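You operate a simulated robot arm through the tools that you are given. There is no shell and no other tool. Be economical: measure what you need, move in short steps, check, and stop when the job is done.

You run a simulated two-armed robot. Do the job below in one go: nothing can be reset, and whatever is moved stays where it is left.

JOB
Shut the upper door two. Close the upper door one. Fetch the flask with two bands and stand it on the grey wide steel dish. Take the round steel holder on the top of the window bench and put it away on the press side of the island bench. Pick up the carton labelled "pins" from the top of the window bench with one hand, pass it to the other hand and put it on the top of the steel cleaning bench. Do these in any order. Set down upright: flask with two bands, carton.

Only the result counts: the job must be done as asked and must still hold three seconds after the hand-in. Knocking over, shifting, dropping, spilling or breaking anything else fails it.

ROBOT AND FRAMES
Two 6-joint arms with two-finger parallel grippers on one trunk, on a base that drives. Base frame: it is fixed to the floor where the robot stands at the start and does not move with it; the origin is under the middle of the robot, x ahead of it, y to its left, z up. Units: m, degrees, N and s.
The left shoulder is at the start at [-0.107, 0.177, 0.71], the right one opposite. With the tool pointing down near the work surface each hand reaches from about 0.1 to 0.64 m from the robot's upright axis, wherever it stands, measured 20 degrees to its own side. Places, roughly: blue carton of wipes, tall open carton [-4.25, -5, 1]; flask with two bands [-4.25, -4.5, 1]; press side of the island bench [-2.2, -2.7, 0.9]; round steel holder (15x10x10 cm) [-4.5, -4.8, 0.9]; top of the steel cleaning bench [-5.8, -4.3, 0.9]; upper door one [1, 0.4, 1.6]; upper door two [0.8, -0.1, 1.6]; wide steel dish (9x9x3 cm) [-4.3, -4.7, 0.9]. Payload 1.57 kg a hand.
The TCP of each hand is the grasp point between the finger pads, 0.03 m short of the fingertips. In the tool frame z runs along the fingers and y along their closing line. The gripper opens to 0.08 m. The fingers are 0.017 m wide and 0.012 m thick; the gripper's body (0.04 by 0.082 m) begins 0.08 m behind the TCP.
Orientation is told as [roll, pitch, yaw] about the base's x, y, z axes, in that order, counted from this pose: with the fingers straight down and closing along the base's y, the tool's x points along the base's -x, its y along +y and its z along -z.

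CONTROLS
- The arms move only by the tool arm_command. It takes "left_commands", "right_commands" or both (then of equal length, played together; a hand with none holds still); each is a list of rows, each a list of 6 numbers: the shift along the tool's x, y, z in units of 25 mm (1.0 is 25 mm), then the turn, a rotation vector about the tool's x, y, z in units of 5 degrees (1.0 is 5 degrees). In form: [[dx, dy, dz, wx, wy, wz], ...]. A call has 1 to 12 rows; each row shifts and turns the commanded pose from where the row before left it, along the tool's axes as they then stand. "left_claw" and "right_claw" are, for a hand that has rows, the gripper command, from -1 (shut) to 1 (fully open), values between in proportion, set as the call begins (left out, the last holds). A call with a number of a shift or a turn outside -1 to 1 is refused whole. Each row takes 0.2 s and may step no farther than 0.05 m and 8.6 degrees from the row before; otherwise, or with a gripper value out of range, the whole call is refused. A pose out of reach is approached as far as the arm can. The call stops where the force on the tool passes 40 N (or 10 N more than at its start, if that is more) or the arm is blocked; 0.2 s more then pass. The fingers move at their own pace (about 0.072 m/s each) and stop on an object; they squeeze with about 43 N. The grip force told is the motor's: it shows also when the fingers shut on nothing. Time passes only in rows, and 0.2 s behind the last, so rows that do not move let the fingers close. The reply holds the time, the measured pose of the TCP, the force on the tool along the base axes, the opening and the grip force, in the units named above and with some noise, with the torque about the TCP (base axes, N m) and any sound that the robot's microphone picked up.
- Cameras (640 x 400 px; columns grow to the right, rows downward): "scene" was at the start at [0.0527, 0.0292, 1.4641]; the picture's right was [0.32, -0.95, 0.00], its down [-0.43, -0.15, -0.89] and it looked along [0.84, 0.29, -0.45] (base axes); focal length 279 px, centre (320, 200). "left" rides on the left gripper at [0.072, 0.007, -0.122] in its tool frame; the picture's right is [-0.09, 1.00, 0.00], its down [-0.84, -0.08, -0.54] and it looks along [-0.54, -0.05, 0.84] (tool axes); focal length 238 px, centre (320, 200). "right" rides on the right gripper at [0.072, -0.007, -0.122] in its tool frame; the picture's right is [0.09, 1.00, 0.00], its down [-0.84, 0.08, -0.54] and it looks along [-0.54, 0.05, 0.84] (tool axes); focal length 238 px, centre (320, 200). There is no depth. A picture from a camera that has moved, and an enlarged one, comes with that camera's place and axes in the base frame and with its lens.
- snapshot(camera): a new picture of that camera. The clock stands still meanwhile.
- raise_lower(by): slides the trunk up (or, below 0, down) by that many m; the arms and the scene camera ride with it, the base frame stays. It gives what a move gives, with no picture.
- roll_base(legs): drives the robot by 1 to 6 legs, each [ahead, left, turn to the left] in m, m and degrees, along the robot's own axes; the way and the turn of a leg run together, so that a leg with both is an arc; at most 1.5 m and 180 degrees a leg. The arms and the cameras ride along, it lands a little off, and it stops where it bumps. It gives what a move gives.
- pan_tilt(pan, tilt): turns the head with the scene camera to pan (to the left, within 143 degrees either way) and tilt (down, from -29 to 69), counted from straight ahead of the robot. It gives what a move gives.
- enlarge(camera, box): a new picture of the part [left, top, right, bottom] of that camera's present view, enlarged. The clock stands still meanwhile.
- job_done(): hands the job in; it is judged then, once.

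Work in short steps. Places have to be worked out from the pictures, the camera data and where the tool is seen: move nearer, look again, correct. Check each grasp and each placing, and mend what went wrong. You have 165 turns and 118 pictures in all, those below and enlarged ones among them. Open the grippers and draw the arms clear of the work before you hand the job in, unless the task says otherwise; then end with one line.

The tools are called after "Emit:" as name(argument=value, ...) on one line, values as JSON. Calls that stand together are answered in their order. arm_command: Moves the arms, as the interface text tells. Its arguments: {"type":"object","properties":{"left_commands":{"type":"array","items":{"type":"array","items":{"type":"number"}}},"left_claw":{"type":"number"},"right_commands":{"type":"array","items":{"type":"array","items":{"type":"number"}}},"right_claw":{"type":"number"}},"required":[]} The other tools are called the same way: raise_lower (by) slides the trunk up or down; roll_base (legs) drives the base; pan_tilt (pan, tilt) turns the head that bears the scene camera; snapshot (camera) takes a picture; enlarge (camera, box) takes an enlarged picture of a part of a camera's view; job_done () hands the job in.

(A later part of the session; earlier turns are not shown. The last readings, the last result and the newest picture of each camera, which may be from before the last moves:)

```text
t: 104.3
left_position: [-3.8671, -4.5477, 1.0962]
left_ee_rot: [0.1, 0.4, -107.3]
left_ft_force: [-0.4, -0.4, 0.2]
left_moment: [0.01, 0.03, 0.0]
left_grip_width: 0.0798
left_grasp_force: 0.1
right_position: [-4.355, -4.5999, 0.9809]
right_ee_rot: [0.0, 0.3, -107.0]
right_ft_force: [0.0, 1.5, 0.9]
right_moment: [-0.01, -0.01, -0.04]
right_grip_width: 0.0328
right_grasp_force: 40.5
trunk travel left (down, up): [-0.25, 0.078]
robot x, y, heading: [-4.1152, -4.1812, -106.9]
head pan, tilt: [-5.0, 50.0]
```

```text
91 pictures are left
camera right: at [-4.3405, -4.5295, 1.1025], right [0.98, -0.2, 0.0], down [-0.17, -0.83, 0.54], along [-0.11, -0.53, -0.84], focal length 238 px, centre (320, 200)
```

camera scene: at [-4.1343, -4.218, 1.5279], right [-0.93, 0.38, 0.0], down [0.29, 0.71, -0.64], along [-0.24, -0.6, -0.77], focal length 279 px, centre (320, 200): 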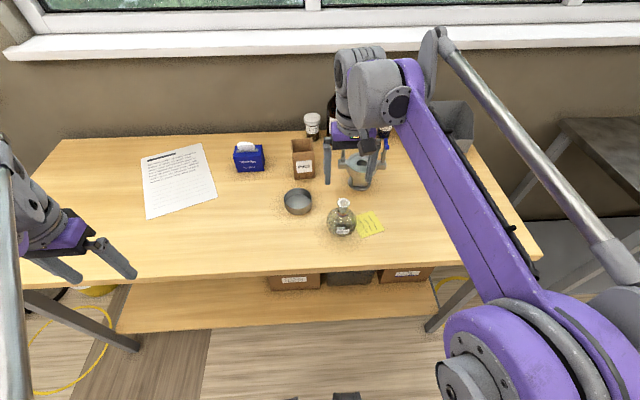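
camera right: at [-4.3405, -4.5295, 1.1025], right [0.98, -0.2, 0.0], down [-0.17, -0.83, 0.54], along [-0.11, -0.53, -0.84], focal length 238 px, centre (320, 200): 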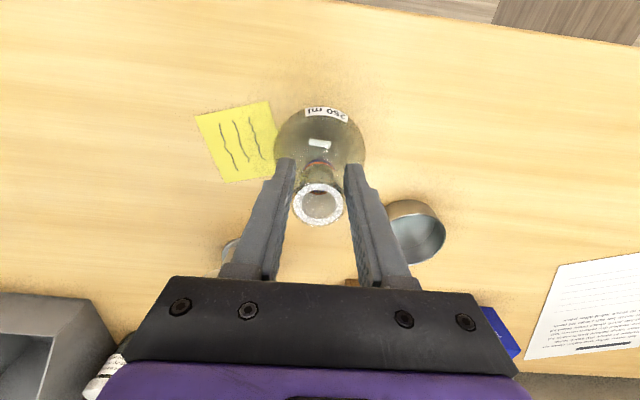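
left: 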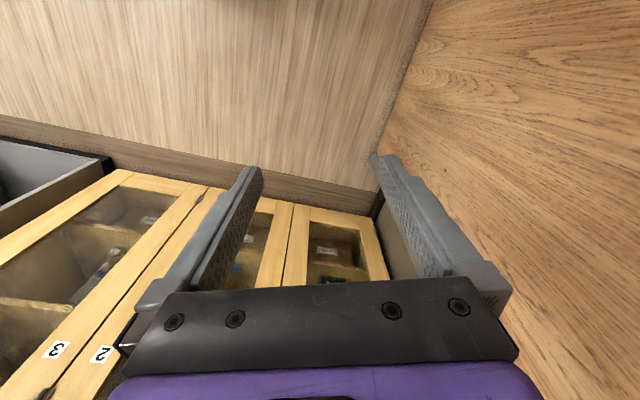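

Holding the neck (0.033 m). I lift 0.09 m and carry it toward a point above the dish (about 0.11 m further, 0.12 m left).

Emit:
arm_command(right_commands=[[0, 0, -0.5, 0, 0, 0], [0, 0, -1, 0, 0, 0], [0, 0, -1, 0, 0, 0], [0, 0, -1, 0, 0, 0], [-0.5, 0.6, 0, 0, 0, 0], [-0.75, 0.8, 0, 0, 0, 0], [-0.75, 0.8, 0, 0, 0, 0], [-0.75, 0.8, 0, 0, 0, 0], [-0.75, 0.8, 0, 0, 0, 0], [-0.5, 0.7, 0, 0, 0, 0], [-0.26, 0.3, 0, 0, 0, 0], [0, 0, 0, 0, 0, 0]])

Emit:
snapshot(camera="right")

Emit:
enlarge(camera="scene", box=[220, 110, 380, 240])

```text
t: 106.9
left_position: [-3.8687, -4.5468, 1.0964]
left_ee_rot: [0.1, 0.4, -107.2]
left_ft_force: [-0.4, 0.1, -1.2]
left_moment: [-0.01, 0.03, 0.01]
left_grip_width: 0.08
left_grasp_force: 0.1
right_position: [-4.2724, -4.7373, 1.0664]
right_ee_rot: [0.0, 0.4, -107.1]
right_ft_force: [0.9, 0.2, -0.7]
right_moment: [0.01, -0.05, 0.0]
right_grip_width: 0.0325
right_grasp_force: 40.9
trunk travel left (down, up): [-0.25, 0.078]
robot x, y, heading: [-4.1181, -4.1843, -107.1]
head pan, tilt: [-5.0, 50.0]
```

```text
90 pictures are left
camera right: at [-4.2585, -4.6667, 1.1882], right [0.98, -0.21, 0.0], down [-0.17, -0.83, 0.54], along [-0.11, -0.53, -0.84], focal length 238 px, centre (320, 200)
```

right: 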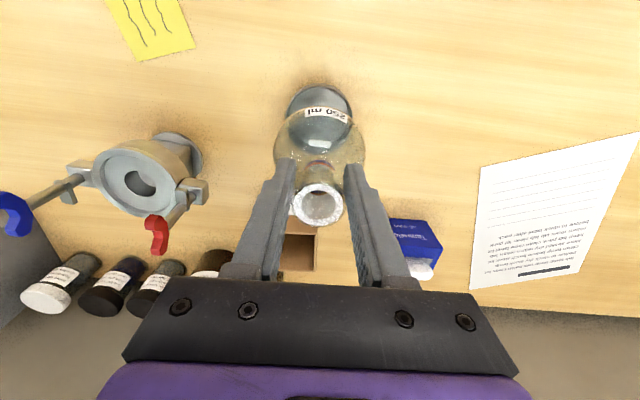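

```text
3.08 times, centred on (300, 175) of scene
camera zoom: at [-4.1345, -4.2167, 1.5279], right [-0.93, 0.38, 0.0], down [0.29, 0.71, -0.64], along [-0.24, -0.6, -0.77], focal length 859 px, centre (382, 277)
```

zoom: 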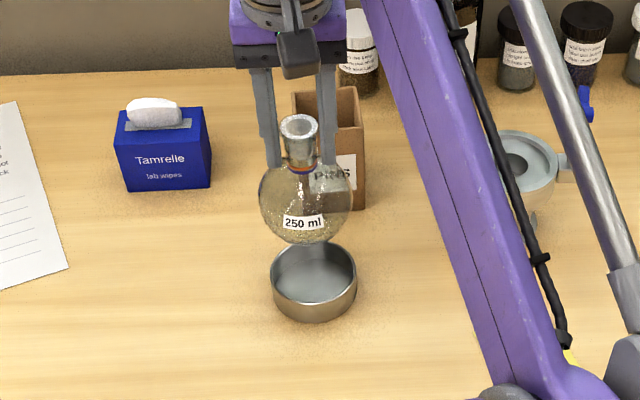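

The flask hangs right above the dish in both views. I lower it most of the way, then in fine steps while watching the force.

Emit:
arm_command(right_commands=[[0, 0, 0.8, 0, 0, 0], [0, 0, 0.8, 0, 0, 0], [0, 0, 0.6, 0, 0, 0], [0, 0, 0.4, 0, 0, 0]])

Emit:
arm_command(right_commands=[[0, 0, 0.16, 0, 0, 0], [0, 0, 0.16, 0, 0, 0]])

```text
t: 107.9
left_position: [-3.8669, -4.5476, 1.0957]
left_ee_rot: [0.0, 0.4, -107.3]
left_ft_force: [-0.6, -0.4, -1.2]
left_moment: [-0.01, -0.01, 0.01]
left_grip_width: 0.08
left_grasp_force: 0.0
right_position: [-4.2741, -4.7391, 1.0033]
right_ee_rot: [0.0, 0.4, -107.1]
right_ft_force: [-0.3, -0.5, -1.5]
right_moment: [-0.01, 0.0, -0.01]
right_grip_width: 0.0326
right_grasp_force: 40.7
trunk travel left (down, up): [-0.25, 0.078]
robot x, y, heading: [-4.1158, -4.1878, -107.0]
head pan, tilt: [-5.0, 50.0]
```

```text
t: 108.5
left_position: [-3.8685, -4.5475, 1.0961]
left_ee_rot: [0.0, 0.4, -107.2]
left_ft_force: [-0.5, -0.5, -1.1]
left_moment: [-0.01, 0.01, 0.0]
left_grip_width: 0.0799
left_grasp_force: 0.1
right_position: [-4.2732, -4.7397, 0.9961]
right_ee_rot: [-0.1, 0.4, -107.1]
right_ft_force: [0.4, 1.7, 1.2]
right_moment: [0.05, -0.02, -0.01]
right_grip_width: 0.0325
right_grasp_force: 41.3
trunk travel left (down, up): [-0.25, 0.078]
robot x, y, heading: [-4.1129, -4.1853, -107.3]
head pan, tilt: [-5.0, 50.0]
```

No contact yet at z 0.996; I look closely before the last lowering.

Emit:
enlarge(camera="scene", box=[260, 150, 340, 215])

Emit:
arm_command(right_commands=[[0, 0, 0.12, 0, 0, 0], [0, 0, 0.12, 0, 0, 0]])

```text
6.15 times, centred on (300, 182) of scene
camera zoom: at [-4.1344, -4.2166, 1.5279], right [-0.93, 0.38, 0.0], down [0.29, 0.71, -0.64], along [-0.24, -0.6, -0.77], focal length 1718 px, centre (443, 308)
```

zoom: 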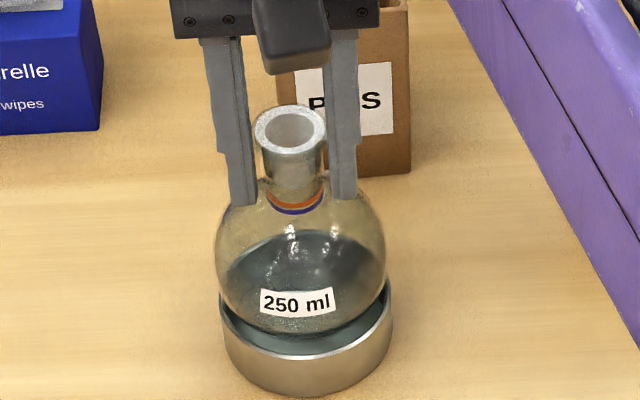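

```text
t: 109.1
left_position: [-3.8688, -4.5471, 1.0965]
left_ee_rot: [0.0, 0.4, -107.2]
left_ft_force: [0.1, 0.7, 0.3]
left_moment: [-0.01, 0.0, -0.02]
left_grip_width: 0.0798
left_grasp_force: 0.0
right_position: [-4.2731, -4.7383, 0.9887]
right_ee_rot: [0.1, 0.4, -107.1]
right_ft_force: [0.7, 1.1, 1.5]
right_moment: [0.08, 0.0, 0.0]
right_grip_width: 0.0327
right_grasp_force: 40.4
trunk travel left (down, up): [-0.25, 0.078]
robot x, y, heading: [-4.1164, -4.1823, -107.0]
head pan, tilt: [-5.0, 50.0]
```

The flask is about 3 mm left of the dish's centre; I correct that and lower on in small steps.

Emit:
arm_command(right_commands=[[0, -0.1, -0.05, 0, 0, 0], [0, 0, 0.12, 0, 0, 0], [0, 0, 0.1, 0, 0, 0]])

Emit:
enlarge(camera="scene", box=[260, 150, 340, 215])

```text
t: 109.9
left_position: [-3.8673, -4.5462, 1.0967]
left_ee_rot: [0.0, 0.3, -107.3]
left_ft_force: [0.3, 0.0, 0.5]
left_moment: [-0.02, 0.0, -0.03]
left_grip_width: 0.08
left_grasp_force: 0.1
right_position: [-4.2743, -4.737, 0.9856]
right_ee_rot: [0.0, 0.3, -107.1]
right_ft_force: [0.2, 1.2, 22.4]
right_moment: [-0.06, 0.02, -0.07]
right_grip_width: 0.0318
right_grasp_force: 40.6
trunk travel left (down, up): [-0.25, 0.078]
robot x, y, heading: [-4.1143, -4.1836, -107.0]
head pan, tilt: [-5.0, 50.0]
```

```text
6.15 times, centred on (300, 182) of scene
camera zoom: at [-4.134, -4.2146, 1.5281], right [-0.93, 0.38, 0.0], down [0.29, 0.71, -0.64], along [-0.24, -0.6, -0.77], focal length 1718 px, centre (443, 308)
```

zoom: 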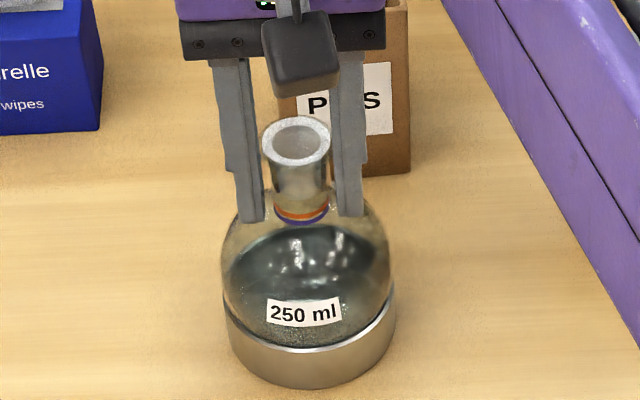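

Contact at 22 N and the flask is seated in the dish. I relieve 1.5 mm, open, and rise straight up.

Emit:
arm_command(right_commands=[[0, 0, -0.06, 0, 0, 0], [0, 0, 0, 0, 0, 0]])

Emit:
arm_command(right_commands=[[0, 0, 0, 0, 0, 0], [0, 0, 0, 0, 0, 0], [0, 0, 0, 0, 0, 0], [0, 0, 0, 0, 0, 0], [0, 0, -0.5, 0, 0, 0], [0, 0, -1, 0, 0, 0], [0, 0, -1, 0, 0, 0], [0, 0, -1, 0, 0, 0], [0, 0, -1, 0, 0, 0], [0, 0, -1, 0, 0, 0]], right_claw=1)

Emit:
enlarge(camera="scene", box=[240, 100, 400, 230])

```text
t: 110.5
left_position: [-3.868, -4.5468, 1.0967]
left_ee_rot: [0.0, 0.3, -107.3]
left_ft_force: [-0.3, 0.8, -0.2]
left_moment: [0.02, 0.01, 0.02]
left_grip_width: 0.08
left_grasp_force: 0.1
right_position: [-4.2741, -4.7357, 0.9847]
right_ee_rot: [0.1, 0.4, -107.2]
right_ft_force: [0.1, 4.9, 8.2]
right_moment: [0.25, -0.01, 0.0]
right_grip_width: 0.0319
right_grasp_force: 40.7
trunk travel left (down, up): [-0.25, 0.078]
robot x, y, heading: [-4.1175, -4.1848, -106.9]
head pan, tilt: [-5.0, 50.0]
```

```text
t: 112.7
left_position: [-3.8676, -4.5485, 1.0966]
left_ee_rot: [0.0, 0.3, -107.4]
left_ft_force: [-0.3, -0.2, 0.4]
left_moment: [0.02, -0.02, -0.03]
left_grip_width: 0.0802
left_grasp_force: 0.0
right_position: [-4.2773, -4.7209, 1.0922]
right_ee_rot: [0.0, 0.3, -107.2]
right_ft_force: [0.8, 1.3, 0.5]
right_moment: [0.02, 0.01, -0.01]
right_grip_width: 0.0799
right_grasp_force: 0.0
right hand out of reach, approached as far as the arm can: row 8, 9, 10
trunk travel left (down, up): [-0.25, 0.078]
robot x, y, heading: [-4.1151, -4.1868, -106.9]
head pan, tilt: [-5.0, 50.0]
```

```text
3.08 times, centred on (320, 165) of scene
camera zoom: at [-4.1345, -4.2175, 1.5279], right [-0.93, 0.38, 0.0], down [0.29, 0.71, -0.64], along [-0.24, -0.6, -0.77], focal length 859 px, centre (320, 308)
```

zoom: 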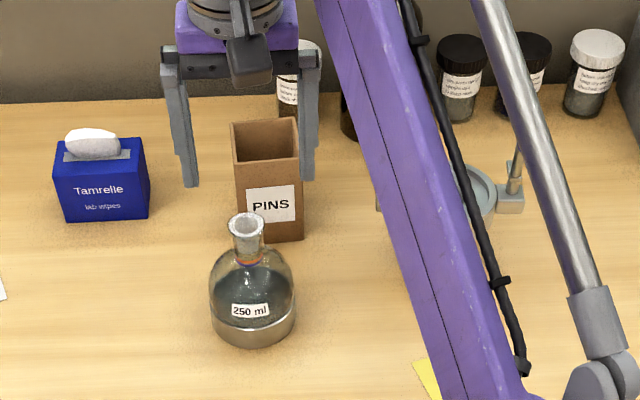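

The flask stands on the dish. Next is the carton, about 0.7 m ahead. I withdraw the right hand to the right-rear, and drive 0.12 m closer.

Emit:
arm_command(right_commands=[[1, 0, 0, 0, 0, 0], [1, 0, 0, 0, 0, 0], [1, 0, 0, 0, 0, 0], [1, -0.5, 0, 0, 0, 0], [1, -1, 0, 0, 0, 0], [1, -1, 0, 0, 0, 0], [1, -1, 0, 0, 0, 0], [1, -1, 0, 0, 0, 0], [1, -1, 0, 0, 0, 0], [1, -1, 0, 0, 0, 0], [0, -1, 0, 0, 0, 0], [0, -1, 0, 0, 0, 0]])

Emit:
roll_base(legs=[[0.12, 0, 0]])

Emit:
snapshot(camera="scene")

```text
t: 115.3
left_position: [-3.8685, -4.5465, 1.098]
left_ee_rot: [0.0, 0.4, -107.2]
left_ft_force: [0.5, -0.2, -0.4]
left_moment: [0.01, -0.01, 0.01]
left_grip_width: 0.0801
left_grasp_force: 0.0
right_position: [-4.4054, -4.4183, 1.0924]
right_ee_rot: [0.1, 0.4, -107.2]
right_ft_force: [-0.3, -0.5, 0.6]
right_moment: [0.01, 0.03, -0.03]
right_grip_width: 0.0799
right_grasp_force: 0.0
trunk travel left (down, up): [-0.25, 0.078]
robot x, y, heading: [-4.1173, -4.1828, -107.0]
head pan, tilt: [-5.0, 50.0]
```

```text
t: 116.5
left_position: [-3.9028, -4.6606, 1.0959]
left_ee_rot: [-0.1, 0.3, -107.3]
left_ft_force: [0.5, -0.3, -0.6]
left_moment: [0.01, -0.01, 0.0]
left_grip_width: 0.0798
left_grasp_force: 0.1
right_position: [-4.4408, -4.5317, 1.0945]
right_ee_rot: [0.0, 0.4, -107.2]
right_ft_force: [0.2, -0.1, 0.6]
right_moment: [0.02, 0.0, 0.04]
right_grip_width: 0.0801
right_grasp_force: 0.0
trunk travel left (down, up): [-0.25, 0.078]
robot x, y, heading: [-4.1506, -4.2956, -107.0]
head pan, tilt: [-5.0, 50.0]
```

```text
85 pictures are left
camera scene: at [-4.1694, -4.3301, 1.5278], right [-0.93, 0.38, 0.0], down [0.29, 0.71, -0.64], along [-0.24, -0.6, -0.77], focal length 279 px, centre (320, 200)
```

scene: 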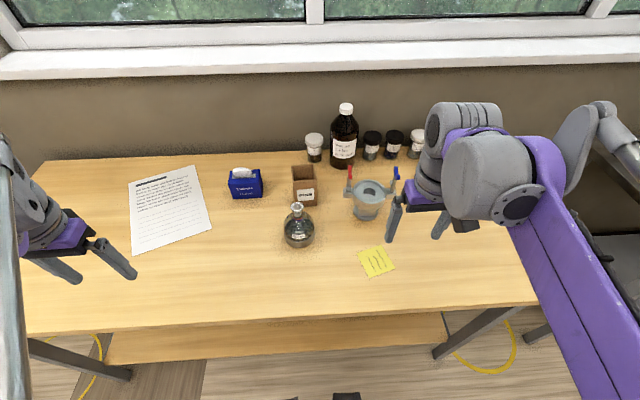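

I raise the trunk 0.05 for clearance and swing the left hand over the carton (0.31 m ahead, 0.355 m right of where it is).

Emit:
raise_lower(by=0.05)

Emit:
arm_command(left_commands=[[-0.8, -1, 0, 0, 0, 0], [-0.8, -1, 0, 0, 0, 0], [-0.8, -1, 0, 0, 0, 0], [-0.8, -1, 0, 0, 0, 0], [-0.8, -1, 0, 0, 0, 0], [-0.8, -1, 0, 0, 0, 0], [-0.8, -1, 0, 0, 0, 0], [-0.8, -1, 0, 0, 0, 0], [-0.8, -1, 0, 0, 0, 0], [-0.8, -1, 0, 0, 0, 0], [-0.8, -1, 0, 0, 0, 0], [-0.8, -1, 0, 0, 0, 0]])

Emit:
snapshot(camera="left")

```text
t: 117.4
left_position: [-3.904, -4.6606, 1.1462]
left_ee_rot: [-0.1, 0.3, -107.3]
left_ft_force: [0.7, 0.0, -0.8]
left_moment: [-0.04, -0.01, 0.01]
left_grip_width: 0.0801
left_grasp_force: 0.0
right_position: [-4.4396, -4.5318, 1.1441]
right_ee_rot: [0.0, 0.4, -107.2]
right_ft_force: [0.5, -0.5, -0.1]
right_moment: [-0.04, 0.02, 0.01]
right_grip_width: 0.0801
right_grasp_force: 0.0
trunk travel left (down, up): [-0.3, 0.028]
robot x, y, heading: [-4.1504, -4.3004, -107.0]
head pan, tilt: [-5.0, 50.0]
```

```text
t: 120.0
left_position: [-4.2613, -4.8012, 1.1424]
left_ee_rot: [0.0, 0.3, -107.3]
left_ft_force: [-0.4, 0.2, 0.7]
left_moment: [0.02, -0.04, 0.01]
left_grip_width: 0.0801
left_grasp_force: 0.1
right_position: [-4.4409, -4.532, 1.1427]
right_ee_rot: [0.2, 0.4, -107.2]
right_ft_force: [0.3, 0.9, 0.3]
right_moment: [0.02, -0.01, -0.02]
right_grip_width: 0.0804
right_grasp_force: 0.0
trunk travel left (down, up): [-0.3, 0.028]
robot x, y, heading: [-4.1514, -4.2987, -106.8]
head pan, tilt: [-5.0, 50.0]
```

```text
84 pictures are left
camera left: at [-4.234, -4.734, 1.2653], right [0.92, -0.38, 0.0], down [-0.32, -0.78, 0.54], along [-0.21, -0.49, -0.84], focal length 238 px, centre (320, 200)
```

left: 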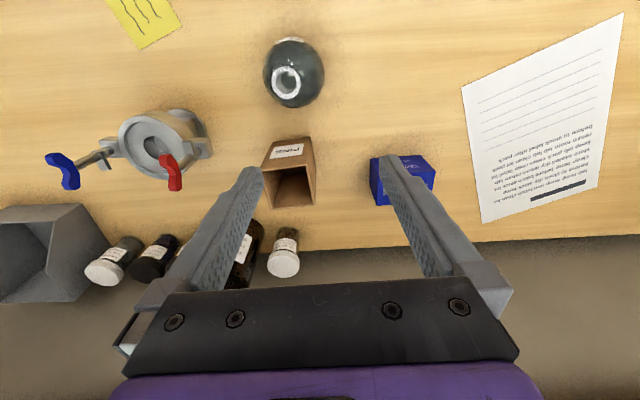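

The hand camera puts the carton's top centre 0.074 m further ahead and 0.051 m right of the TCP, square to the hand, about 0.067 m wide. I centre over it and check again.

Emit:
arm_command(left_commands=[[-0.98, -0.68, 0, 0, 0, 0], [-0.98, -0.68, 0, 0, 0, 0], [-0.98, -0.68, 0, 0, 0, 0], [0, 0, 0.8, 0, 0, 0], [0, 0, 0.8, 0, 0, 0], [0, 0, 0.4, 0, 0, 0]])

Emit:
snapshot(camera="left")

Emit:
snapshot(camera="scene")

```text
t: 121.4
left_position: [-4.3333, -4.8546, 1.0942]
left_ee_rot: [-0.1, 0.5, -107.3]
left_ft_force: [-0.2, -0.3, 0.4]
left_moment: [0.04, -0.01, -0.02]
left_grip_width: 0.08
left_grasp_force: 0.0
right_position: [-4.4398, -4.5316, 1.1433]
right_ee_rot: [0.1, 0.4, -107.2]
right_ft_force: [-0.2, 0.1, -0.4]
right_moment: [-0.02, -0.04, 0.01]
right_grip_width: 0.0801
right_grasp_force: 0.1
trunk travel left (down, up): [-0.3, 0.028]
robot x, y, heading: [-4.1524, -4.3003, -107.0]
head pan, tilt: [-5.0, 50.0]
```

```text
83 pictures are left
camera left: at [-4.305, -4.7898, 1.2172], right [0.92, -0.38, 0.0], down [-0.32, -0.78, 0.54], along [-0.21, -0.5, -0.84], focal length 238 px, centre (320, 200)
```

left: 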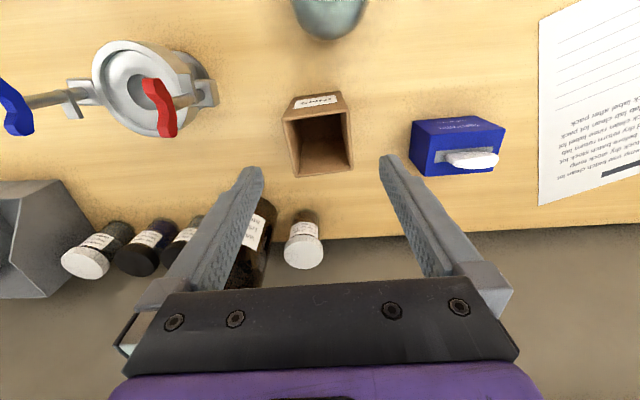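

```text
82 pictures are left
camera scene: at [-4.1689, -4.3287, 1.5827], right [-0.93, 0.38, 0.0], down [0.29, 0.71, -0.64], along [-0.24, -0.6, -0.77], focal length 279 px, centre (320, 200)
```

scene: 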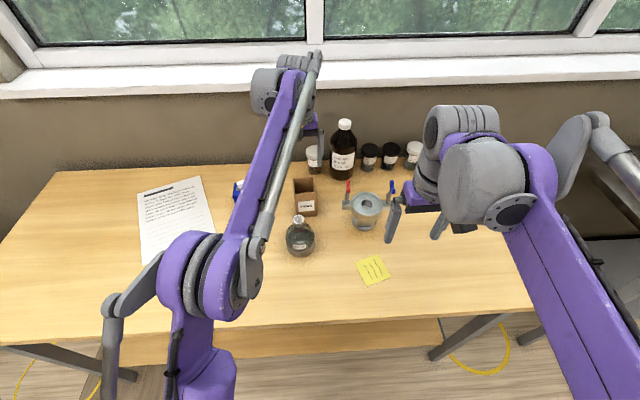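

Well centred over the carton. I descend so that the fingers straddle its upper half and then close.

Emit:
arm_command(left_commands=[[-0.04, 0, 1, 0, 0, 0], [-0.04, 0, 1, 0, 0, 0], [-0.04, 0, 1, 0, 0, 0], [-0.03, 0, 1, 0, 0, 0], [0, 0, 0.9, 0, 0, 0]])

Emit:
snapshot(camera="left")

```text
t: 122.6
left_position: [-4.3338, -4.8568, 0.9701]
left_ee_rot: [0.0, 0.4, -107.4]
left_ft_force: [0.2, 0.0, -0.1]
left_moment: [0.0, -0.03, -0.02]
left_grip_width: 0.0803
left_grasp_force: 0.1
right_position: [-4.4394, -4.5332, 1.1424]
right_ee_rot: [0.0, 0.4, -107.2]
right_ft_force: [-0.4, 0.4, -0.6]
right_moment: [0.03, 0.02, 0.0]
right_grip_width: 0.0801
right_grasp_force: 0.1
trunk travel left (down, up): [-0.3, 0.028]
robot x, y, heading: [-4.1511, -4.2969, -107.0]
head pan, tilt: [-5.0, 50.0]
```

```text
81 pictures are left
camera left: at [-4.3059, -4.7904, 1.0936], right [0.92, -0.38, 0.0], down [-0.32, -0.78, 0.54], along [-0.21, -0.49, -0.84], focal length 238 px, centre (320, 200)
```

left: 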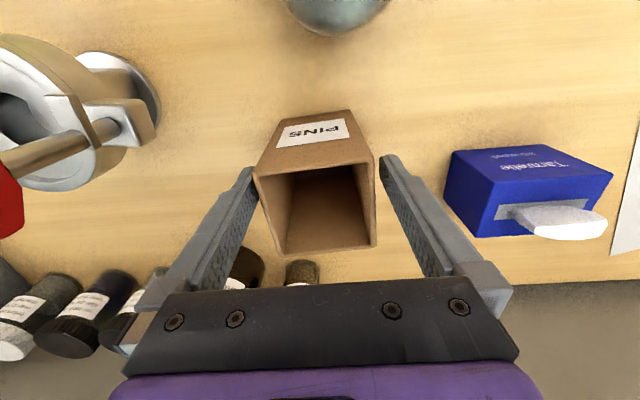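

The carton sits between the fingers. I close and lift slightly.

Emit:
arm_command(left_commands=[[0, 0, 0, 0, 0, 0], [0, 0, 0, 0, 0, 0], [0, 0, 0, 0, 0, 0], [0, 0, 0, 0, 0, 0]], left_claw=-1)

Emit:
arm_command(left_commands=[[0, 0, -0.4, 0, 0, 0], [0, 0, -0.8, 0, 0, 0], [0, 0, -0.8, 0, 0, 0], [0, 0, 0, 0, 0, 0]])

Emit:
snapshot(camera="left")

```text
t: 123.6
left_position: [-4.3326, -4.856, 0.9712]
left_ee_rot: [0.0, 0.6, -107.4]
left_ft_force: [-0.7, 0.1, 0.1]
left_moment: [0.01, 0.02, 0.02]
left_grip_width: 0.0678
left_grasp_force: 43.4
right_position: [-4.4394, -4.5318, 1.142]
right_ee_rot: [-0.1, 0.5, -107.2]
right_ft_force: [-0.2, 0.0, -0.1]
right_moment: [-0.02, 0.02, -0.01]
right_grip_width: 0.0801
right_grasp_force: 0.1
trunk travel left (down, up): [-0.3, 0.028]
robot x, y, heading: [-4.1482, -4.3002, -107.1]
head pan, tilt: [-5.0, 50.0]
```

```text
t: 124.6
left_position: [-4.333, -4.8582, 1.0221]
left_ee_rot: [0.0, 0.4, -107.3]
left_ft_force: [0.1, -0.1, -0.7]
left_moment: [-0.01, -0.01, 0.03]
left_grip_width: 0.0677
left_grasp_force: 43.1
right_position: [-4.4402, -4.5325, 1.1437]
right_ee_rot: [0.0, 0.4, -107.2]
right_ft_force: [-0.1, -0.4, -0.5]
right_moment: [-0.03, 0.01, -0.02]
right_grip_width: 0.0798
right_grasp_force: 0.1
trunk travel left (down, up): [-0.3, 0.028]
robot x, y, heading: [-4.1511, -4.2974, -106.9]
head pan, tilt: [-5.0, 50.0]
```

```text
80 pictures are left
camera left: at [-4.3057, -4.7915, 1.1451], right [0.92, -0.38, 0.0], down [-0.32, -0.78, 0.54], along [-0.21, -0.49, -0.84], focal length 238 px, centre (320, 200)
```

left: 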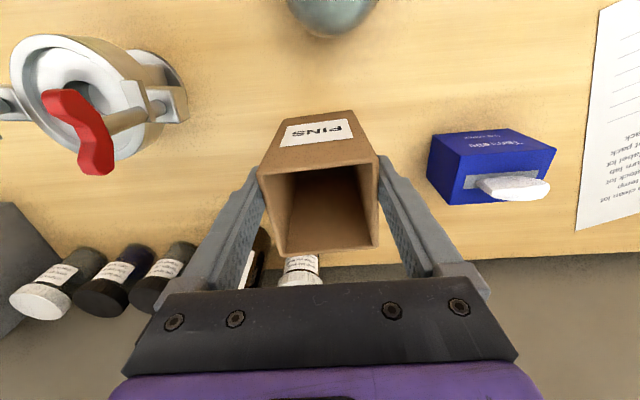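

Carton held at 0.068 m and lifted clear. I raise it further with trunk and arm to pass above the flask.

Emit:
raise_lower(by=0.027)

Emit:
arm_command(left_commands=[[0, 0, -0.8, 0, 0, 0], [0, 0, -0.8, 0, 0, 0], [0, 0, -0.8, 0, 0, 0], [0, 0, -0.8, 0, 0, 0]])

```text
t: 125.4
left_position: [-4.3324, -4.8581, 1.0502]
left_ee_rot: [0.0, 0.3, -107.2]
left_ft_force: [0.5, 0.2, -1.0]
left_moment: [-0.02, -0.01, -0.02]
left_grip_width: 0.0675
left_grasp_force: 43.0
right_position: [-4.441, -4.5329, 1.1707]
right_ee_rot: [0.0, 0.4, -107.1]
right_ft_force: [-0.7, 0.0, 0.5]
right_moment: [-0.03, -0.01, -0.01]
right_grip_width: 0.0798
right_grasp_force: 0.0
trunk travel left (down, up): [-0.327, 0.001]
robot x, y, heading: [-4.1471, -4.2957, -107.0]
head pan, tilt: [-5.0, 50.0]
```

```text
t: 126.4
left_position: [-4.3315, -4.8601, 1.1301]
left_ee_rot: [0.0, 0.4, -107.2]
left_ft_force: [-1.2, 0.0, -0.6]
left_moment: [0.01, 0.0, -0.03]
left_grip_width: 0.0674
left_grasp_force: 42.7
right_position: [-4.4415, -4.5323, 1.1702]
right_ee_rot: [0.1, 0.3, -107.2]
right_ft_force: [0.8, 0.2, 0.4]
right_moment: [0.03, -0.04, -0.02]
right_grip_width: 0.08
right_grasp_force: 0.0
trunk travel left (down, up): [-0.327, 0.001]
robot x, y, heading: [-4.1506, -4.3015, -107.2]
head pan, tilt: [-5.0, 50.0]
```

Carton bottom is now at about 1.03, above the flask rim. I lift a touch more, pull back over the flask, and back the base away from the bench.

Emit:
arm_command(left_commands=[[0.3, 0, -0.8, 0, 0, 0], [0.8, 0, 0, 0, 0, 0], [0.8, 0, 0, 0, 0, 0], [0.8, 0, 0, 0, 0, 0], [0.8, 0, 0, 0, 0, 0], [0.8, 0, 0, 0, 0, 0], [0.8, 0, 0, 0, 0, 0], [0.8, 0, 0, 0, 0, 0], [0.8, 0, 0, 0, 0, 0]])

Emit:
roll_base(legs=[[-0.45, 0, 0]])

Emit:
snapshot(camera="scene")

```text
t: 128.4
left_position: [-4.2818, -4.6993, 1.1503]
left_ee_rot: [0.0, 0.3, -107.4]
left_ft_force: [-0.7, 0.0, -0.6]
left_moment: [-0.01, 0.03, 0.0]
left_grip_width: 0.0674
left_grasp_force: 43.4
right_position: [-4.44, -4.5332, 1.1709]
right_ee_rot: [0.0, 0.4, -107.2]
right_ft_force: [-0.4, 0.9, 0.8]
right_moment: [-0.03, -0.01, 0.02]
right_grip_width: 0.0801
right_grasp_force: 0.1
trunk travel left (down, up): [-0.327, 0.001]
robot x, y, heading: [-4.1519, -4.2977, -107.3]
head pan, tilt: [-5.0, 50.0]
```

```text
t: 131.1
left_position: [-4.1504, -4.27, 1.1511]
left_ee_rot: [0.0, 0.4, -107.5]
left_ft_force: [1.1, 0.4, 0.4]
left_moment: [-0.02, 0.01, 0.0]
left_grip_width: 0.0671
left_grasp_force: 42.9
right_position: [-4.3078, -4.1021, 1.1701]
right_ee_rot: [0.0, 0.4, -107.2]
right_ft_force: [0.0, -0.1, -0.6]
right_moment: [0.01, 0.0, 0.02]
right_grip_width: 0.08
right_grasp_force: 0.1
trunk travel left (down, up): [-0.327, 0.001]
robot x, y, heading: [-4.0124, -3.8655, -107.3]
head pan, tilt: [-5.0, 50.0]
```

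```text
79 pictures are left
camera scene: at [-4.0356, -3.8971, 1.6096], right [-0.93, 0.38, 0.0], down [0.29, 0.71, -0.64], along [-0.24, -0.59, -0.77], focal length 279 px, centre (320, 200)
```

scene: 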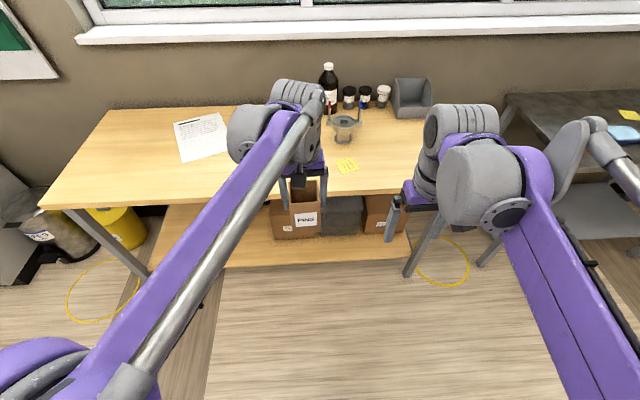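

The carton hangs from the left hand, about 0.43 m ahead of me near the centre line. For the pass I turn the right hand 90° about its fingers and then tilt it so its fingers point left, off to the right first.

Emit:
arm_command(right_commands=[[0, -1, 0, 0, 0, 0], [0, -1, 0, 0, 0, 0], [0, 0, 0, 0, 0, 1], [0, 0, 0, 0, 0, 1], [0, 0, 0, 0, 0, 1], [0, 0, 0, 0, 0, 1], [0, 0, 0, 0, 0, 1], [0, 0, 0, 0, 0, 1], [0, 0, 0, 0, 0, 1], [0, 0, 0, 0, 0, 1], [0, 0, 0, 0, 0, 1], [0, 0, 0, 0, 0, 1]])

Emit:
arm_command(right_commands=[[0, 0, 0, 0, 0, 1], [0, 0, 0, 0, 0, 1], [0, 0, 0, 0, 0, 1], [0, 0, 0, 0, 0, 1], [0, 0, 0, 0, 0, 1], [0, 0, 0, 0, 0, 1], [0, 0, 0, 0, 0, 1], [0, 0, 0, 0, 0, 1], [0, 0, 0, 0, 1, 0], [0, 0, 0, 0, 1, 0], [0, 0, 0, 0, 1, 0], [0, 0, 0, 0, 1, 0]])

Emit:
arm_command(right_commands=[[0, 0, 0, 0, 1, 0], [0, 0, 0, 0, 1, 0], [0, 0, 0, 0, 1, 0], [0, 0, 0, 0, 1, 0], [0, 0, 0, 0, 1, 0], [0, 0, 0, 0, 1, 0], [0, 0, 0, 0, 1, 0], [0, 0, 0, 0, 1, 0], [0, 0, 0, 0, 1, 0]])

Emit:
snapshot(camera="scene")

```text
t: 133.7
left_position: [-4.1496, -4.2704, 1.1507]
left_ee_rot: [0.0, 0.4, -107.4]
left_ft_force: [0.2, 0.5, 0.1]
left_moment: [0.02, -0.02, 0.03]
left_grip_width: 0.0674
left_grasp_force: 43.3
right_position: [-4.3556, -4.0874, 1.1703]
right_ee_rot: [-0.4, 0.2, -157.4]
right_ft_force: [-0.1, 0.4, -0.1]
right_moment: [-0.02, 0.0, -0.01]
right_grip_width: 0.0802
right_grasp_force: 0.1
trunk travel left (down, up): [-0.327, 0.001]
robot x, y, heading: [-4.0198, -3.8698, -107.2]
head pan, tilt: [-5.0, 50.0]
```

```text
t: 136.3
left_position: [-4.1493, -4.2696, 1.1498]
left_ee_rot: [-0.1, 0.4, -107.4]
left_ft_force: [0.1, 0.0, -0.9]
left_moment: [0.02, -0.02, 0.01]
left_grip_width: 0.0674
left_grasp_force: 43.2
right_position: [-4.3561, -4.0857, 1.1705]
right_ee_rot: [-0.4, 20.0, 162.5]
right_ft_force: [0.7, -1.1, -0.6]
right_moment: [0.0, -0.01, 0.0]
right_grip_width: 0.0799
right_grasp_force: 0.0
trunk travel left (down, up): [-0.327, 0.001]
robot x, y, heading: [-4.0163, -3.8648, -107.3]
head pan, tilt: [-5.0, 50.0]
```

```text
t: 138.3
left_position: [-4.1491, -4.2702, 1.1504]
left_ee_rot: [-0.1, 0.4, -107.5]
left_ft_force: [-0.6, 0.2, -0.2]
left_moment: [0.0, -0.02, 0.01]
left_grip_width: 0.0672
left_grasp_force: 42.4
right_position: [-4.3015, -4.1542, 1.1672]
right_ee_rot: [-0.6, 64.9, 161.9]
right_ft_force: [-0.1, 0.6, 0.6]
right_moment: [0.0, 0.01, -0.01]
right_grip_width: 0.0799
right_grasp_force: 0.1
right hand out of reach, approached as far as the arm can: row 6, 7, 8, 9
trunk travel left (down, up): [-0.327, 0.001]
robot x, y, heading: [-4.0174, -3.8618, -107.0]
head pan, tilt: [-5.0, 50.0]
```

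```text
78 pictures are left
camera scene: at [-4.0355, -3.897, 1.6095], right [-0.93, 0.38, 0.0], down [0.29, 0.71, -0.64], along [-0.24, -0.59, -0.77], focal length 279 px, centre (320, 200)
```

scene: 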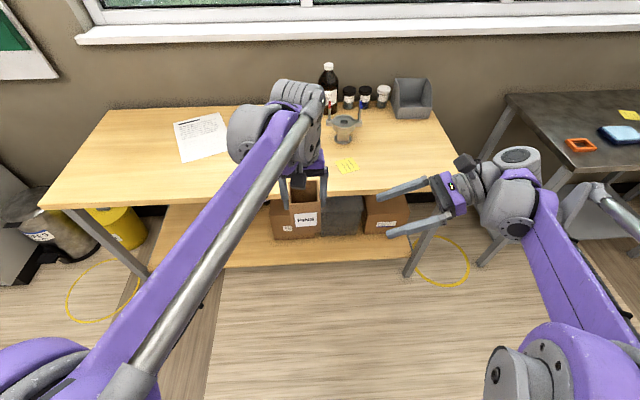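

The right hand now points left at the right height range. I align it in depth and height with the carton (0.065 m ahead, 0.063 m down) while still clear, and look through its camera.

Emit:
arm_command(right_commands=[[-0.76, 0.867, 0.355, 0, 0, 0], [-0.76, 0.867, 0.355, 0, 0, 0], [-0.76, 0.867, 0.355, 0, 0, 0]])

Emit:
snapshot(camera="right")

Emit:
enlarge(camera="scene", box=[240, 110, 560, 310])

```text
t: 139.1
left_position: [-4.1516, -4.2695, 1.1501]
left_ee_rot: [0.0, 0.5, -107.4]
left_ft_force: [-0.2, 0.1, -0.3]
left_moment: [0.0, -0.01, -0.02]
left_grip_width: 0.0675
left_grasp_force: 43.3
right_position: [-4.3204, -4.2171, 1.1048]
right_ee_rot: [-1.0, 65.0, 161.8]
right_ft_force: [0.0, -0.7, 1.1]
right_moment: [0.03, 0.0, 0.0]
right_grip_width: 0.0799
right_grasp_force: 0.1
trunk travel left (down, up): [-0.327, 0.001]
robot x, y, heading: [-4.0147, -3.8669, -107.1]
head pan, tilt: [-5.0, 50.0]
```

```text
77 pictures are left
camera right: at [-4.3968, -4.1872, 1.2206], right [-0.26, -0.96, 0.08], down [-0.83, 0.18, -0.53], along [0.5, -0.2, -0.84], focal length 238 px, centre (320, 200)
```

right: 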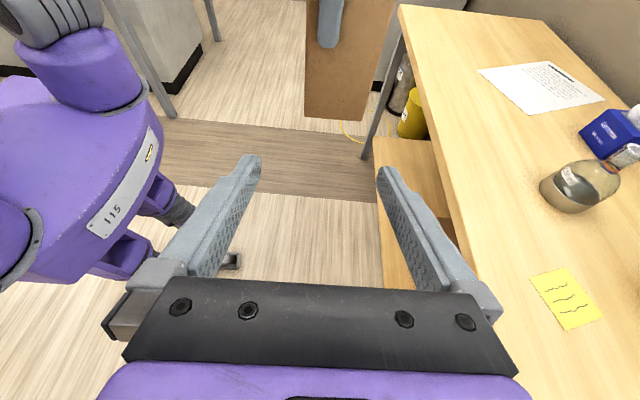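

```text
2.00 times, centred on (400, 210) of scene
camera zoom: at [-4.0362, -3.8975, 1.6095], right [-0.93, 0.38, 0.0], down [0.29, 0.71, -0.64], along [-0.24, -0.59, -0.77], focal length 558 px, centre (160, 180)
```

zoom: 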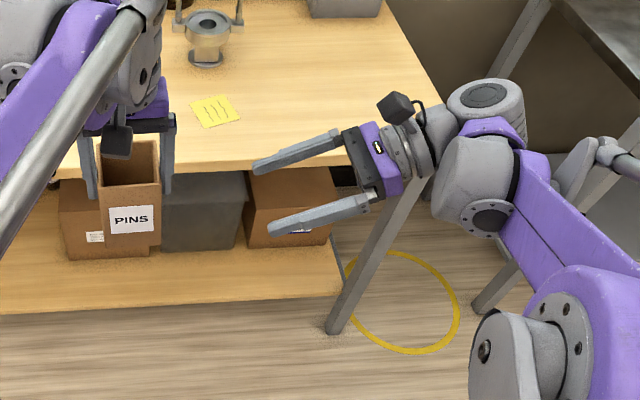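

The carton sits about 12 mm further ahead than the left fingers' centre line, so I need +0.014 m depth and +0.177 m leftward. I go most of the way and look before enclosing it.

Emit:
arm_command(right_commands=[[0.427, 0.14, 0.917, 0, 0, 0], [0.427, 0.14, 0.917, 0, 0, 0], [0.427, 0.14, 0.917, 0, 0, 0], [0.427, 0.14, 0.917, 0, 0, 0]])

Emit:
snapshot(camera="right")

```text
t: 140.1
left_position: [-4.1487, -4.2693, 1.1505]
left_ee_rot: [0.0, 0.3, -107.5]
left_ft_force: [0.8, 0.3, -0.9]
left_moment: [0.03, -0.03, 0.02]
left_grip_width: 0.067
left_grasp_force: 43.2
right_position: [-4.2282, -4.2591, 1.1025]
right_ee_rot: [-1.0, 65.0, 161.9]
right_ft_force: [0.0, 0.2, -1.2]
right_moment: [0.02, -0.01, 0.0]
right_grip_width: 0.08
right_grasp_force: 0.0
trunk travel left (down, up): [-0.327, 0.001]
robot x, y, heading: [-4.0191, -3.866, -107.4]
head pan, tilt: [-5.0, 50.0]
```

```text
75 pictures are left
camera right: at [-4.3045, -4.2288, 1.2187], right [-0.26, -0.96, 0.08], down [-0.83, 0.18, -0.53], along [0.5, -0.2, -0.84], focal length 238 px, centre (320, 200)
```

right: 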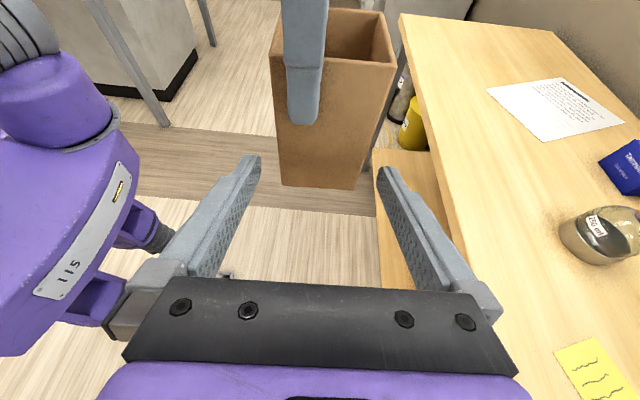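

The carton now lies just in front of the fingertips, about 4–5 mm off centre. I correct that and advance the last 0.078 m to enclose it.

Emit:
arm_command(right_commands=[[0.0, 0.18, 0, 0, 0, 0], [0.43, 0, 0.92, 0, 0, 0], [0.43, 0, 0.92, 0, 0, 0], [0.43, 0, 0.92, 0, 0, 0]])

Emit:
snapshot(camera="right")

Emit:
enlarge(camera="scene", box=[240, 110, 440, 260])

```text
t: 141.1
left_position: [-4.1493, -4.2693, 1.1515]
left_ee_rot: [0.0, 0.4, -107.3]
left_ft_force: [-0.3, 0.3, -1.3]
left_moment: [0.0, -0.05, 0.01]
left_grip_width: 0.067
left_grasp_force: 43.1
right_position: [-4.1572, -4.2849, 1.1016]
right_ee_rot: [-1.0, 64.9, 161.8]
right_ft_force: [0.0, 0.2, -0.5]
right_moment: [0.0, 0.02, 0.02]
right_grip_width: 0.0803
right_grasp_force: 0.1
trunk travel left (down, up): [-0.327, 0.001]
robot x, y, heading: [-4.0156, -3.8644, -107.6]
head pan, tilt: [-5.0, 50.0]
```

```text
74 pictures are left
camera right: at [-4.2328, -4.2545, 1.2172], right [-0.26, -0.96, 0.08], down [-0.83, 0.18, -0.53], along [0.5, -0.2, -0.84], focal length 238 px, centre (320, 200)
```

right: 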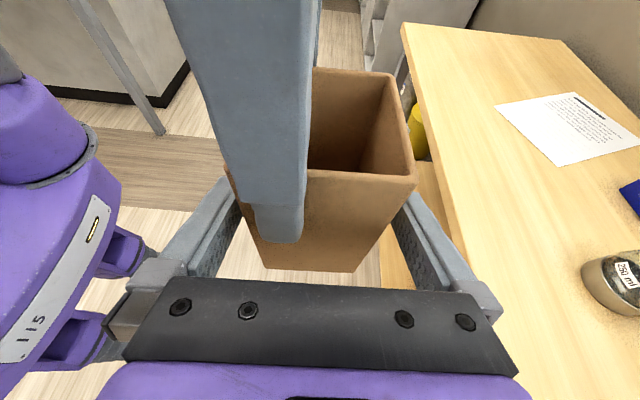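

```text
2.67 times, centred on (340, 185) of scene
camera zoom: at [-4.0348, -3.8968, 1.6095], right [-0.93, 0.38, 0.0], down [0.29, 0.71, -0.64], along [-0.24, -0.59, -0.77], focal length 745 px, centre (267, 240)
```

zoom: 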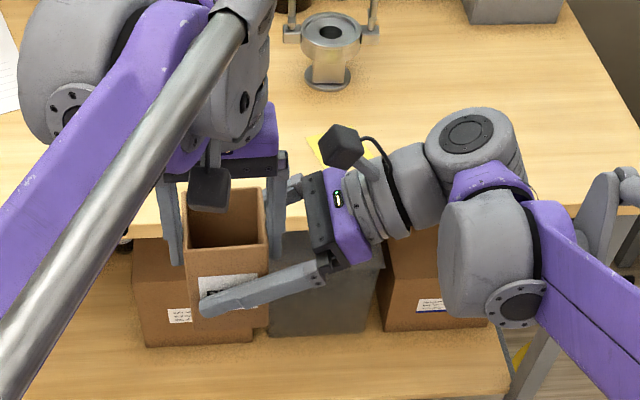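

The right fingers straddle the carton's front and back without touching. I close the right gripper.

Emit:
arm_command(right_commands=[[0, 0, 0, 0, 0, 0], [0, 0, 0, 0, 0, 0], [0, 0, 0, 0, 0, 0], [0, 0, 0, 0, 0, 0]], right_claw=-1)

Emit:
snapshot(camera="right")

```text
t: 142.1
left_position: [-4.1499, -4.2715, 1.1503]
left_ee_rot: [0.0, 0.2, -107.4]
left_ft_force: [-9.3, -21.0, 1.3]
left_moment: [-0.56, 0.18, 0.37]
left_grip_width: 0.0671
left_grasp_force: 43.0
right_position: [-4.1577, -4.2847, 1.1009]
right_ee_rot: [-1.1, 64.9, 162.0]
right_ft_force: [7.9, 20.4, -1.0]
right_moment: [-0.45, 0.27, -0.3]
right_grip_width: 0.0674
right_grasp_force: 42.8
trunk travel left (down, up): [-0.327, 0.001]
robot x, y, heading: [-4.0159, -3.8688, -107.1]
head pan, tilt: [-5.0, 50.0]
```

```text
72 pictures are left
camera right: at [-4.2329, -4.2537, 1.2172], right [-0.26, -0.96, 0.08], down [-0.83, 0.18, -0.53], along [0.5, -0.2, -0.84], focal length 238 px, centre (320, 200)
```

right: 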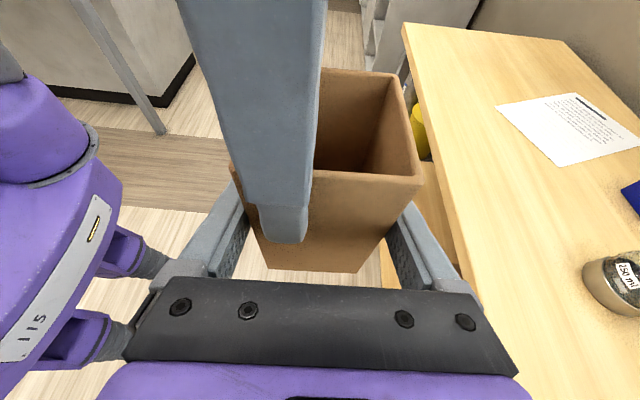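

Both hands hold the carton (0.067 m each), with a small 22 N push between them. I open the left hand and raise it straight up.

Emit:
arm_command(left_commands=[[0, 0, 0, 0, 0, 0], [0, 0, 0, 0, 0, 0], [0, 0, 0, 0, 0, 0], [0, 0, -0.5, 0, 0, 0], [0, 0, -1, 0, 0, 0], [0, 0, -1, 0, 0, 0]], left_claw=1)

Emit:
snapshot(camera="scene")

```text
t: 143.5
left_position: [-4.1498, -4.268, 1.2106]
left_ee_rot: [-0.1, 0.5, -107.4]
left_ft_force: [0.6, 0.8, 0.0]
left_moment: [-0.01, -0.01, -0.02]
left_grip_width: 0.08
left_grasp_force: 0.1
right_position: [-4.1593, -4.2842, 1.1007]
right_ee_rot: [-1.0, 65.0, 161.9]
right_ft_force: [-0.8, 0.8, 0.0]
right_moment: [0.02, 0.0, 0.04]
right_grip_width: 0.0675
right_grasp_force: 42.9
trunk travel left (down, up): [-0.327, 0.001]
robot x, y, heading: [-4.0164, -3.8648, -107.1]
head pan, tilt: [-5.0, 50.0]
```

```text
71 pictures are left
camera scene: at [-4.0353, -3.8965, 1.6095], right [-0.93, 0.38, 0.0], down [0.29, 0.71, -0.64], along [-0.24, -0.6, -0.77], focal length 279 px, centre (320, 200)
```

scene: 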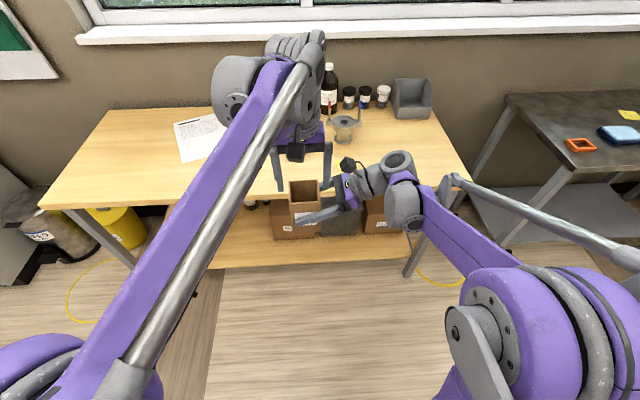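

The carton is now only in the right hand, upright. I lift and withdraw the left hand to the left, then drive right toward the cleaning bench.

Emit:
arm_command(left_commands=[[0, 0, -1, 0, 0, 0], [0, 0.5, -0.5, 0, 0, 0], [0.5, 1, 0, 0, 0, 0], [0.5, 1, 0, 0, 0, 0], [0.5, 1, 0, 0, 0, 0], [0.5, 1, 0, 0, 0, 0], [0.5, 1, 0, 0, 0, 0], [0.5, 1, 0, 0, 0, 0], [0.5, 1, 0, 0, 0, 0], [0.5, 1, 0, 0, 0, 0], [0.5, 1, 0, 0, 0, 0], [0.5, 1, 0, 0, 0, 0]])

Emit:
pan_tilt(pan=-55, tilt=30)

Emit:
snapshot(camera="scene")

```text
t: 146.1
left_position: [-3.863, -4.2284, 1.2531]
left_ee_rot: [0.1, 0.3, -107.4]
left_ft_force: [-0.1, 0.9, -0.1]
left_moment: [0.0, 0.04, 0.0]
left_grip_width: 0.08
left_grasp_force: 0.1
right_position: [-4.1573, -4.2838, 1.1018]
right_ee_rot: [-0.9, 64.9, 161.8]
right_ft_force: [0.1, -0.3, -0.4]
right_moment: [-0.01, -0.01, 0.03]
right_grip_width: 0.0672
right_grasp_force: 43.5
trunk travel left (down, up): [-0.327, 0.001]
robot x, y, heading: [-4.0163, -3.8645, -107.2]
head pan, tilt: [-5.0, 50.0]
```

```text
t: 147.3
left_position: [-3.8642, -4.2281, 1.2532]
left_ee_rot: [-0.1, 0.4, -107.5]
left_ft_force: [-0.3, -0.3, 0.4]
left_moment: [0.05, 0.01, 0.0]
left_grip_width: 0.0799
left_grasp_force: 0.0
right_position: [-4.1573, -4.2839, 1.1]
right_ee_rot: [-0.9, 65.0, 161.9]
right_ft_force: [0.0, 0.2, 0.4]
right_moment: [0.0, -0.01, -0.01]
right_grip_width: 0.0671
right_grasp_force: 43.0
trunk travel left (down, up): [-0.327, 0.001]
robot x, y, heading: [-4.0149, -3.8669, -107.1]
head pan, tilt: [-55.0, 30.0]
```

```text
70 pictures are left
camera scene: at [-4.0924, -3.853, 1.639], right [-0.31, 0.95, 0.0], down [0.48, 0.15, -0.87], along [-0.82, -0.27, -0.5], focal length 279 px, centre (320, 200)
```

scene: 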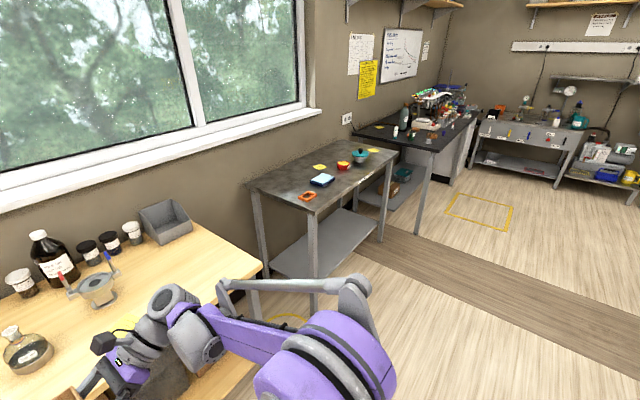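

The cleaning bench spans u≈-3.77…-4.64, front at w≈-5.53. I sidestep 1.2 m to the right to stand before its left half and look down at it.

Emit:
roll_base(legs=[[0, -1.2, 0]])

Emit:
pan_tilt(pan=-5, tilt=45)

Emit:
snapshot(camera="scene")

```text
t: 157.7
left_position: [-4.9698, -3.8962, 1.2536]
left_ee_rot: [-0.1, 0.3, -105.7]
left_ft_force: [-0.3, -0.9, -0.2]
left_moment: [-0.02, -0.02, 0.03]
left_grip_width: 0.0802
left_grasp_force: 0.1
right_position: [-5.2627, -3.9604, 1.102]
right_ee_rot: [-0.9, 65.0, 163.6]
right_ft_force: [-0.1, 0.1, 0.0]
right_moment: [-0.03, -0.01, 0.01]
right_grip_width: 0.0677
right_grasp_force: 43.0
trunk travel left (down, up): [-0.327, 0.001]
robot x, y, heading: [-5.137, -3.5372, -105.4]
head pan, tilt: [-55.0, 30.0]
```

```text
t: 158.9
left_position: [-4.9711, -3.8953, 1.2528]
left_ee_rot: [0.0, 0.5, -105.7]
left_ft_force: [-0.2, 0.1, 0.2]
left_moment: [-0.02, 0.03, 0.01]
left_grip_width: 0.0799
left_grasp_force: 0.1
right_position: [-5.2618, -3.9617, 1.1019]
right_ee_rot: [-0.9, 65.0, 163.5]
right_ft_force: [0.2, -0.6, -0.2]
right_moment: [-0.01, 0.01, -0.01]
right_grip_width: 0.0673
right_grasp_force: 42.8
trunk travel left (down, up): [-0.327, 0.001]
robot x, y, heading: [-5.1357, -3.5431, -105.4]
head pan, tilt: [-5.0, 45.0]
```

```text
69 pictures are left
camera scene: at [-5.1528, -3.573, 1.6164], right [-0.94, 0.35, 0.0], down [0.25, 0.66, -0.71], along [-0.25, -0.66, -0.71], focal length 279 px, centre (320, 200)
```

scene: 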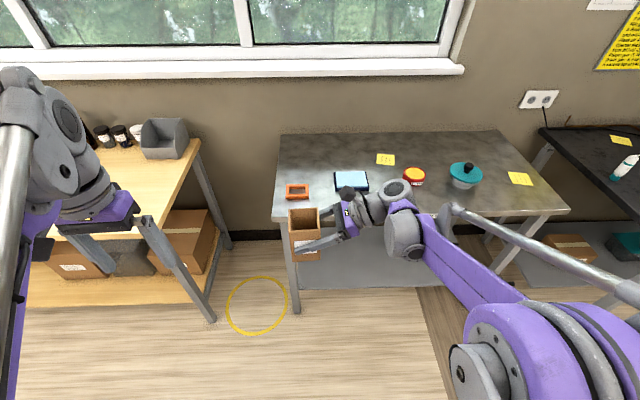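

A clear strip lies along the bench's front to the right of the blue pad. I enlarge that area to choose the spot.

Emit:
enlarge(camera="scene", box=[270, 120, 590, 320])

```text
2.00 times, centred on (430, 220) of scene
camera zoom: at [-5.1528, -3.573, 1.6164], right [-0.94, 0.35, 0.0], down [0.25, 0.66, -0.71], along [-0.25, -0.66, -0.71], focal length 558 px, centre (100, 160)
```

zoom: 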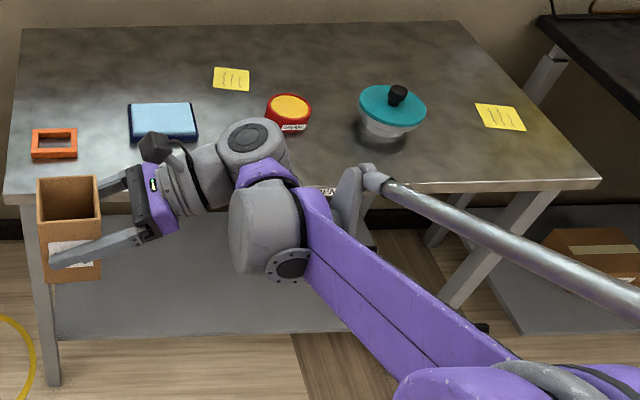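

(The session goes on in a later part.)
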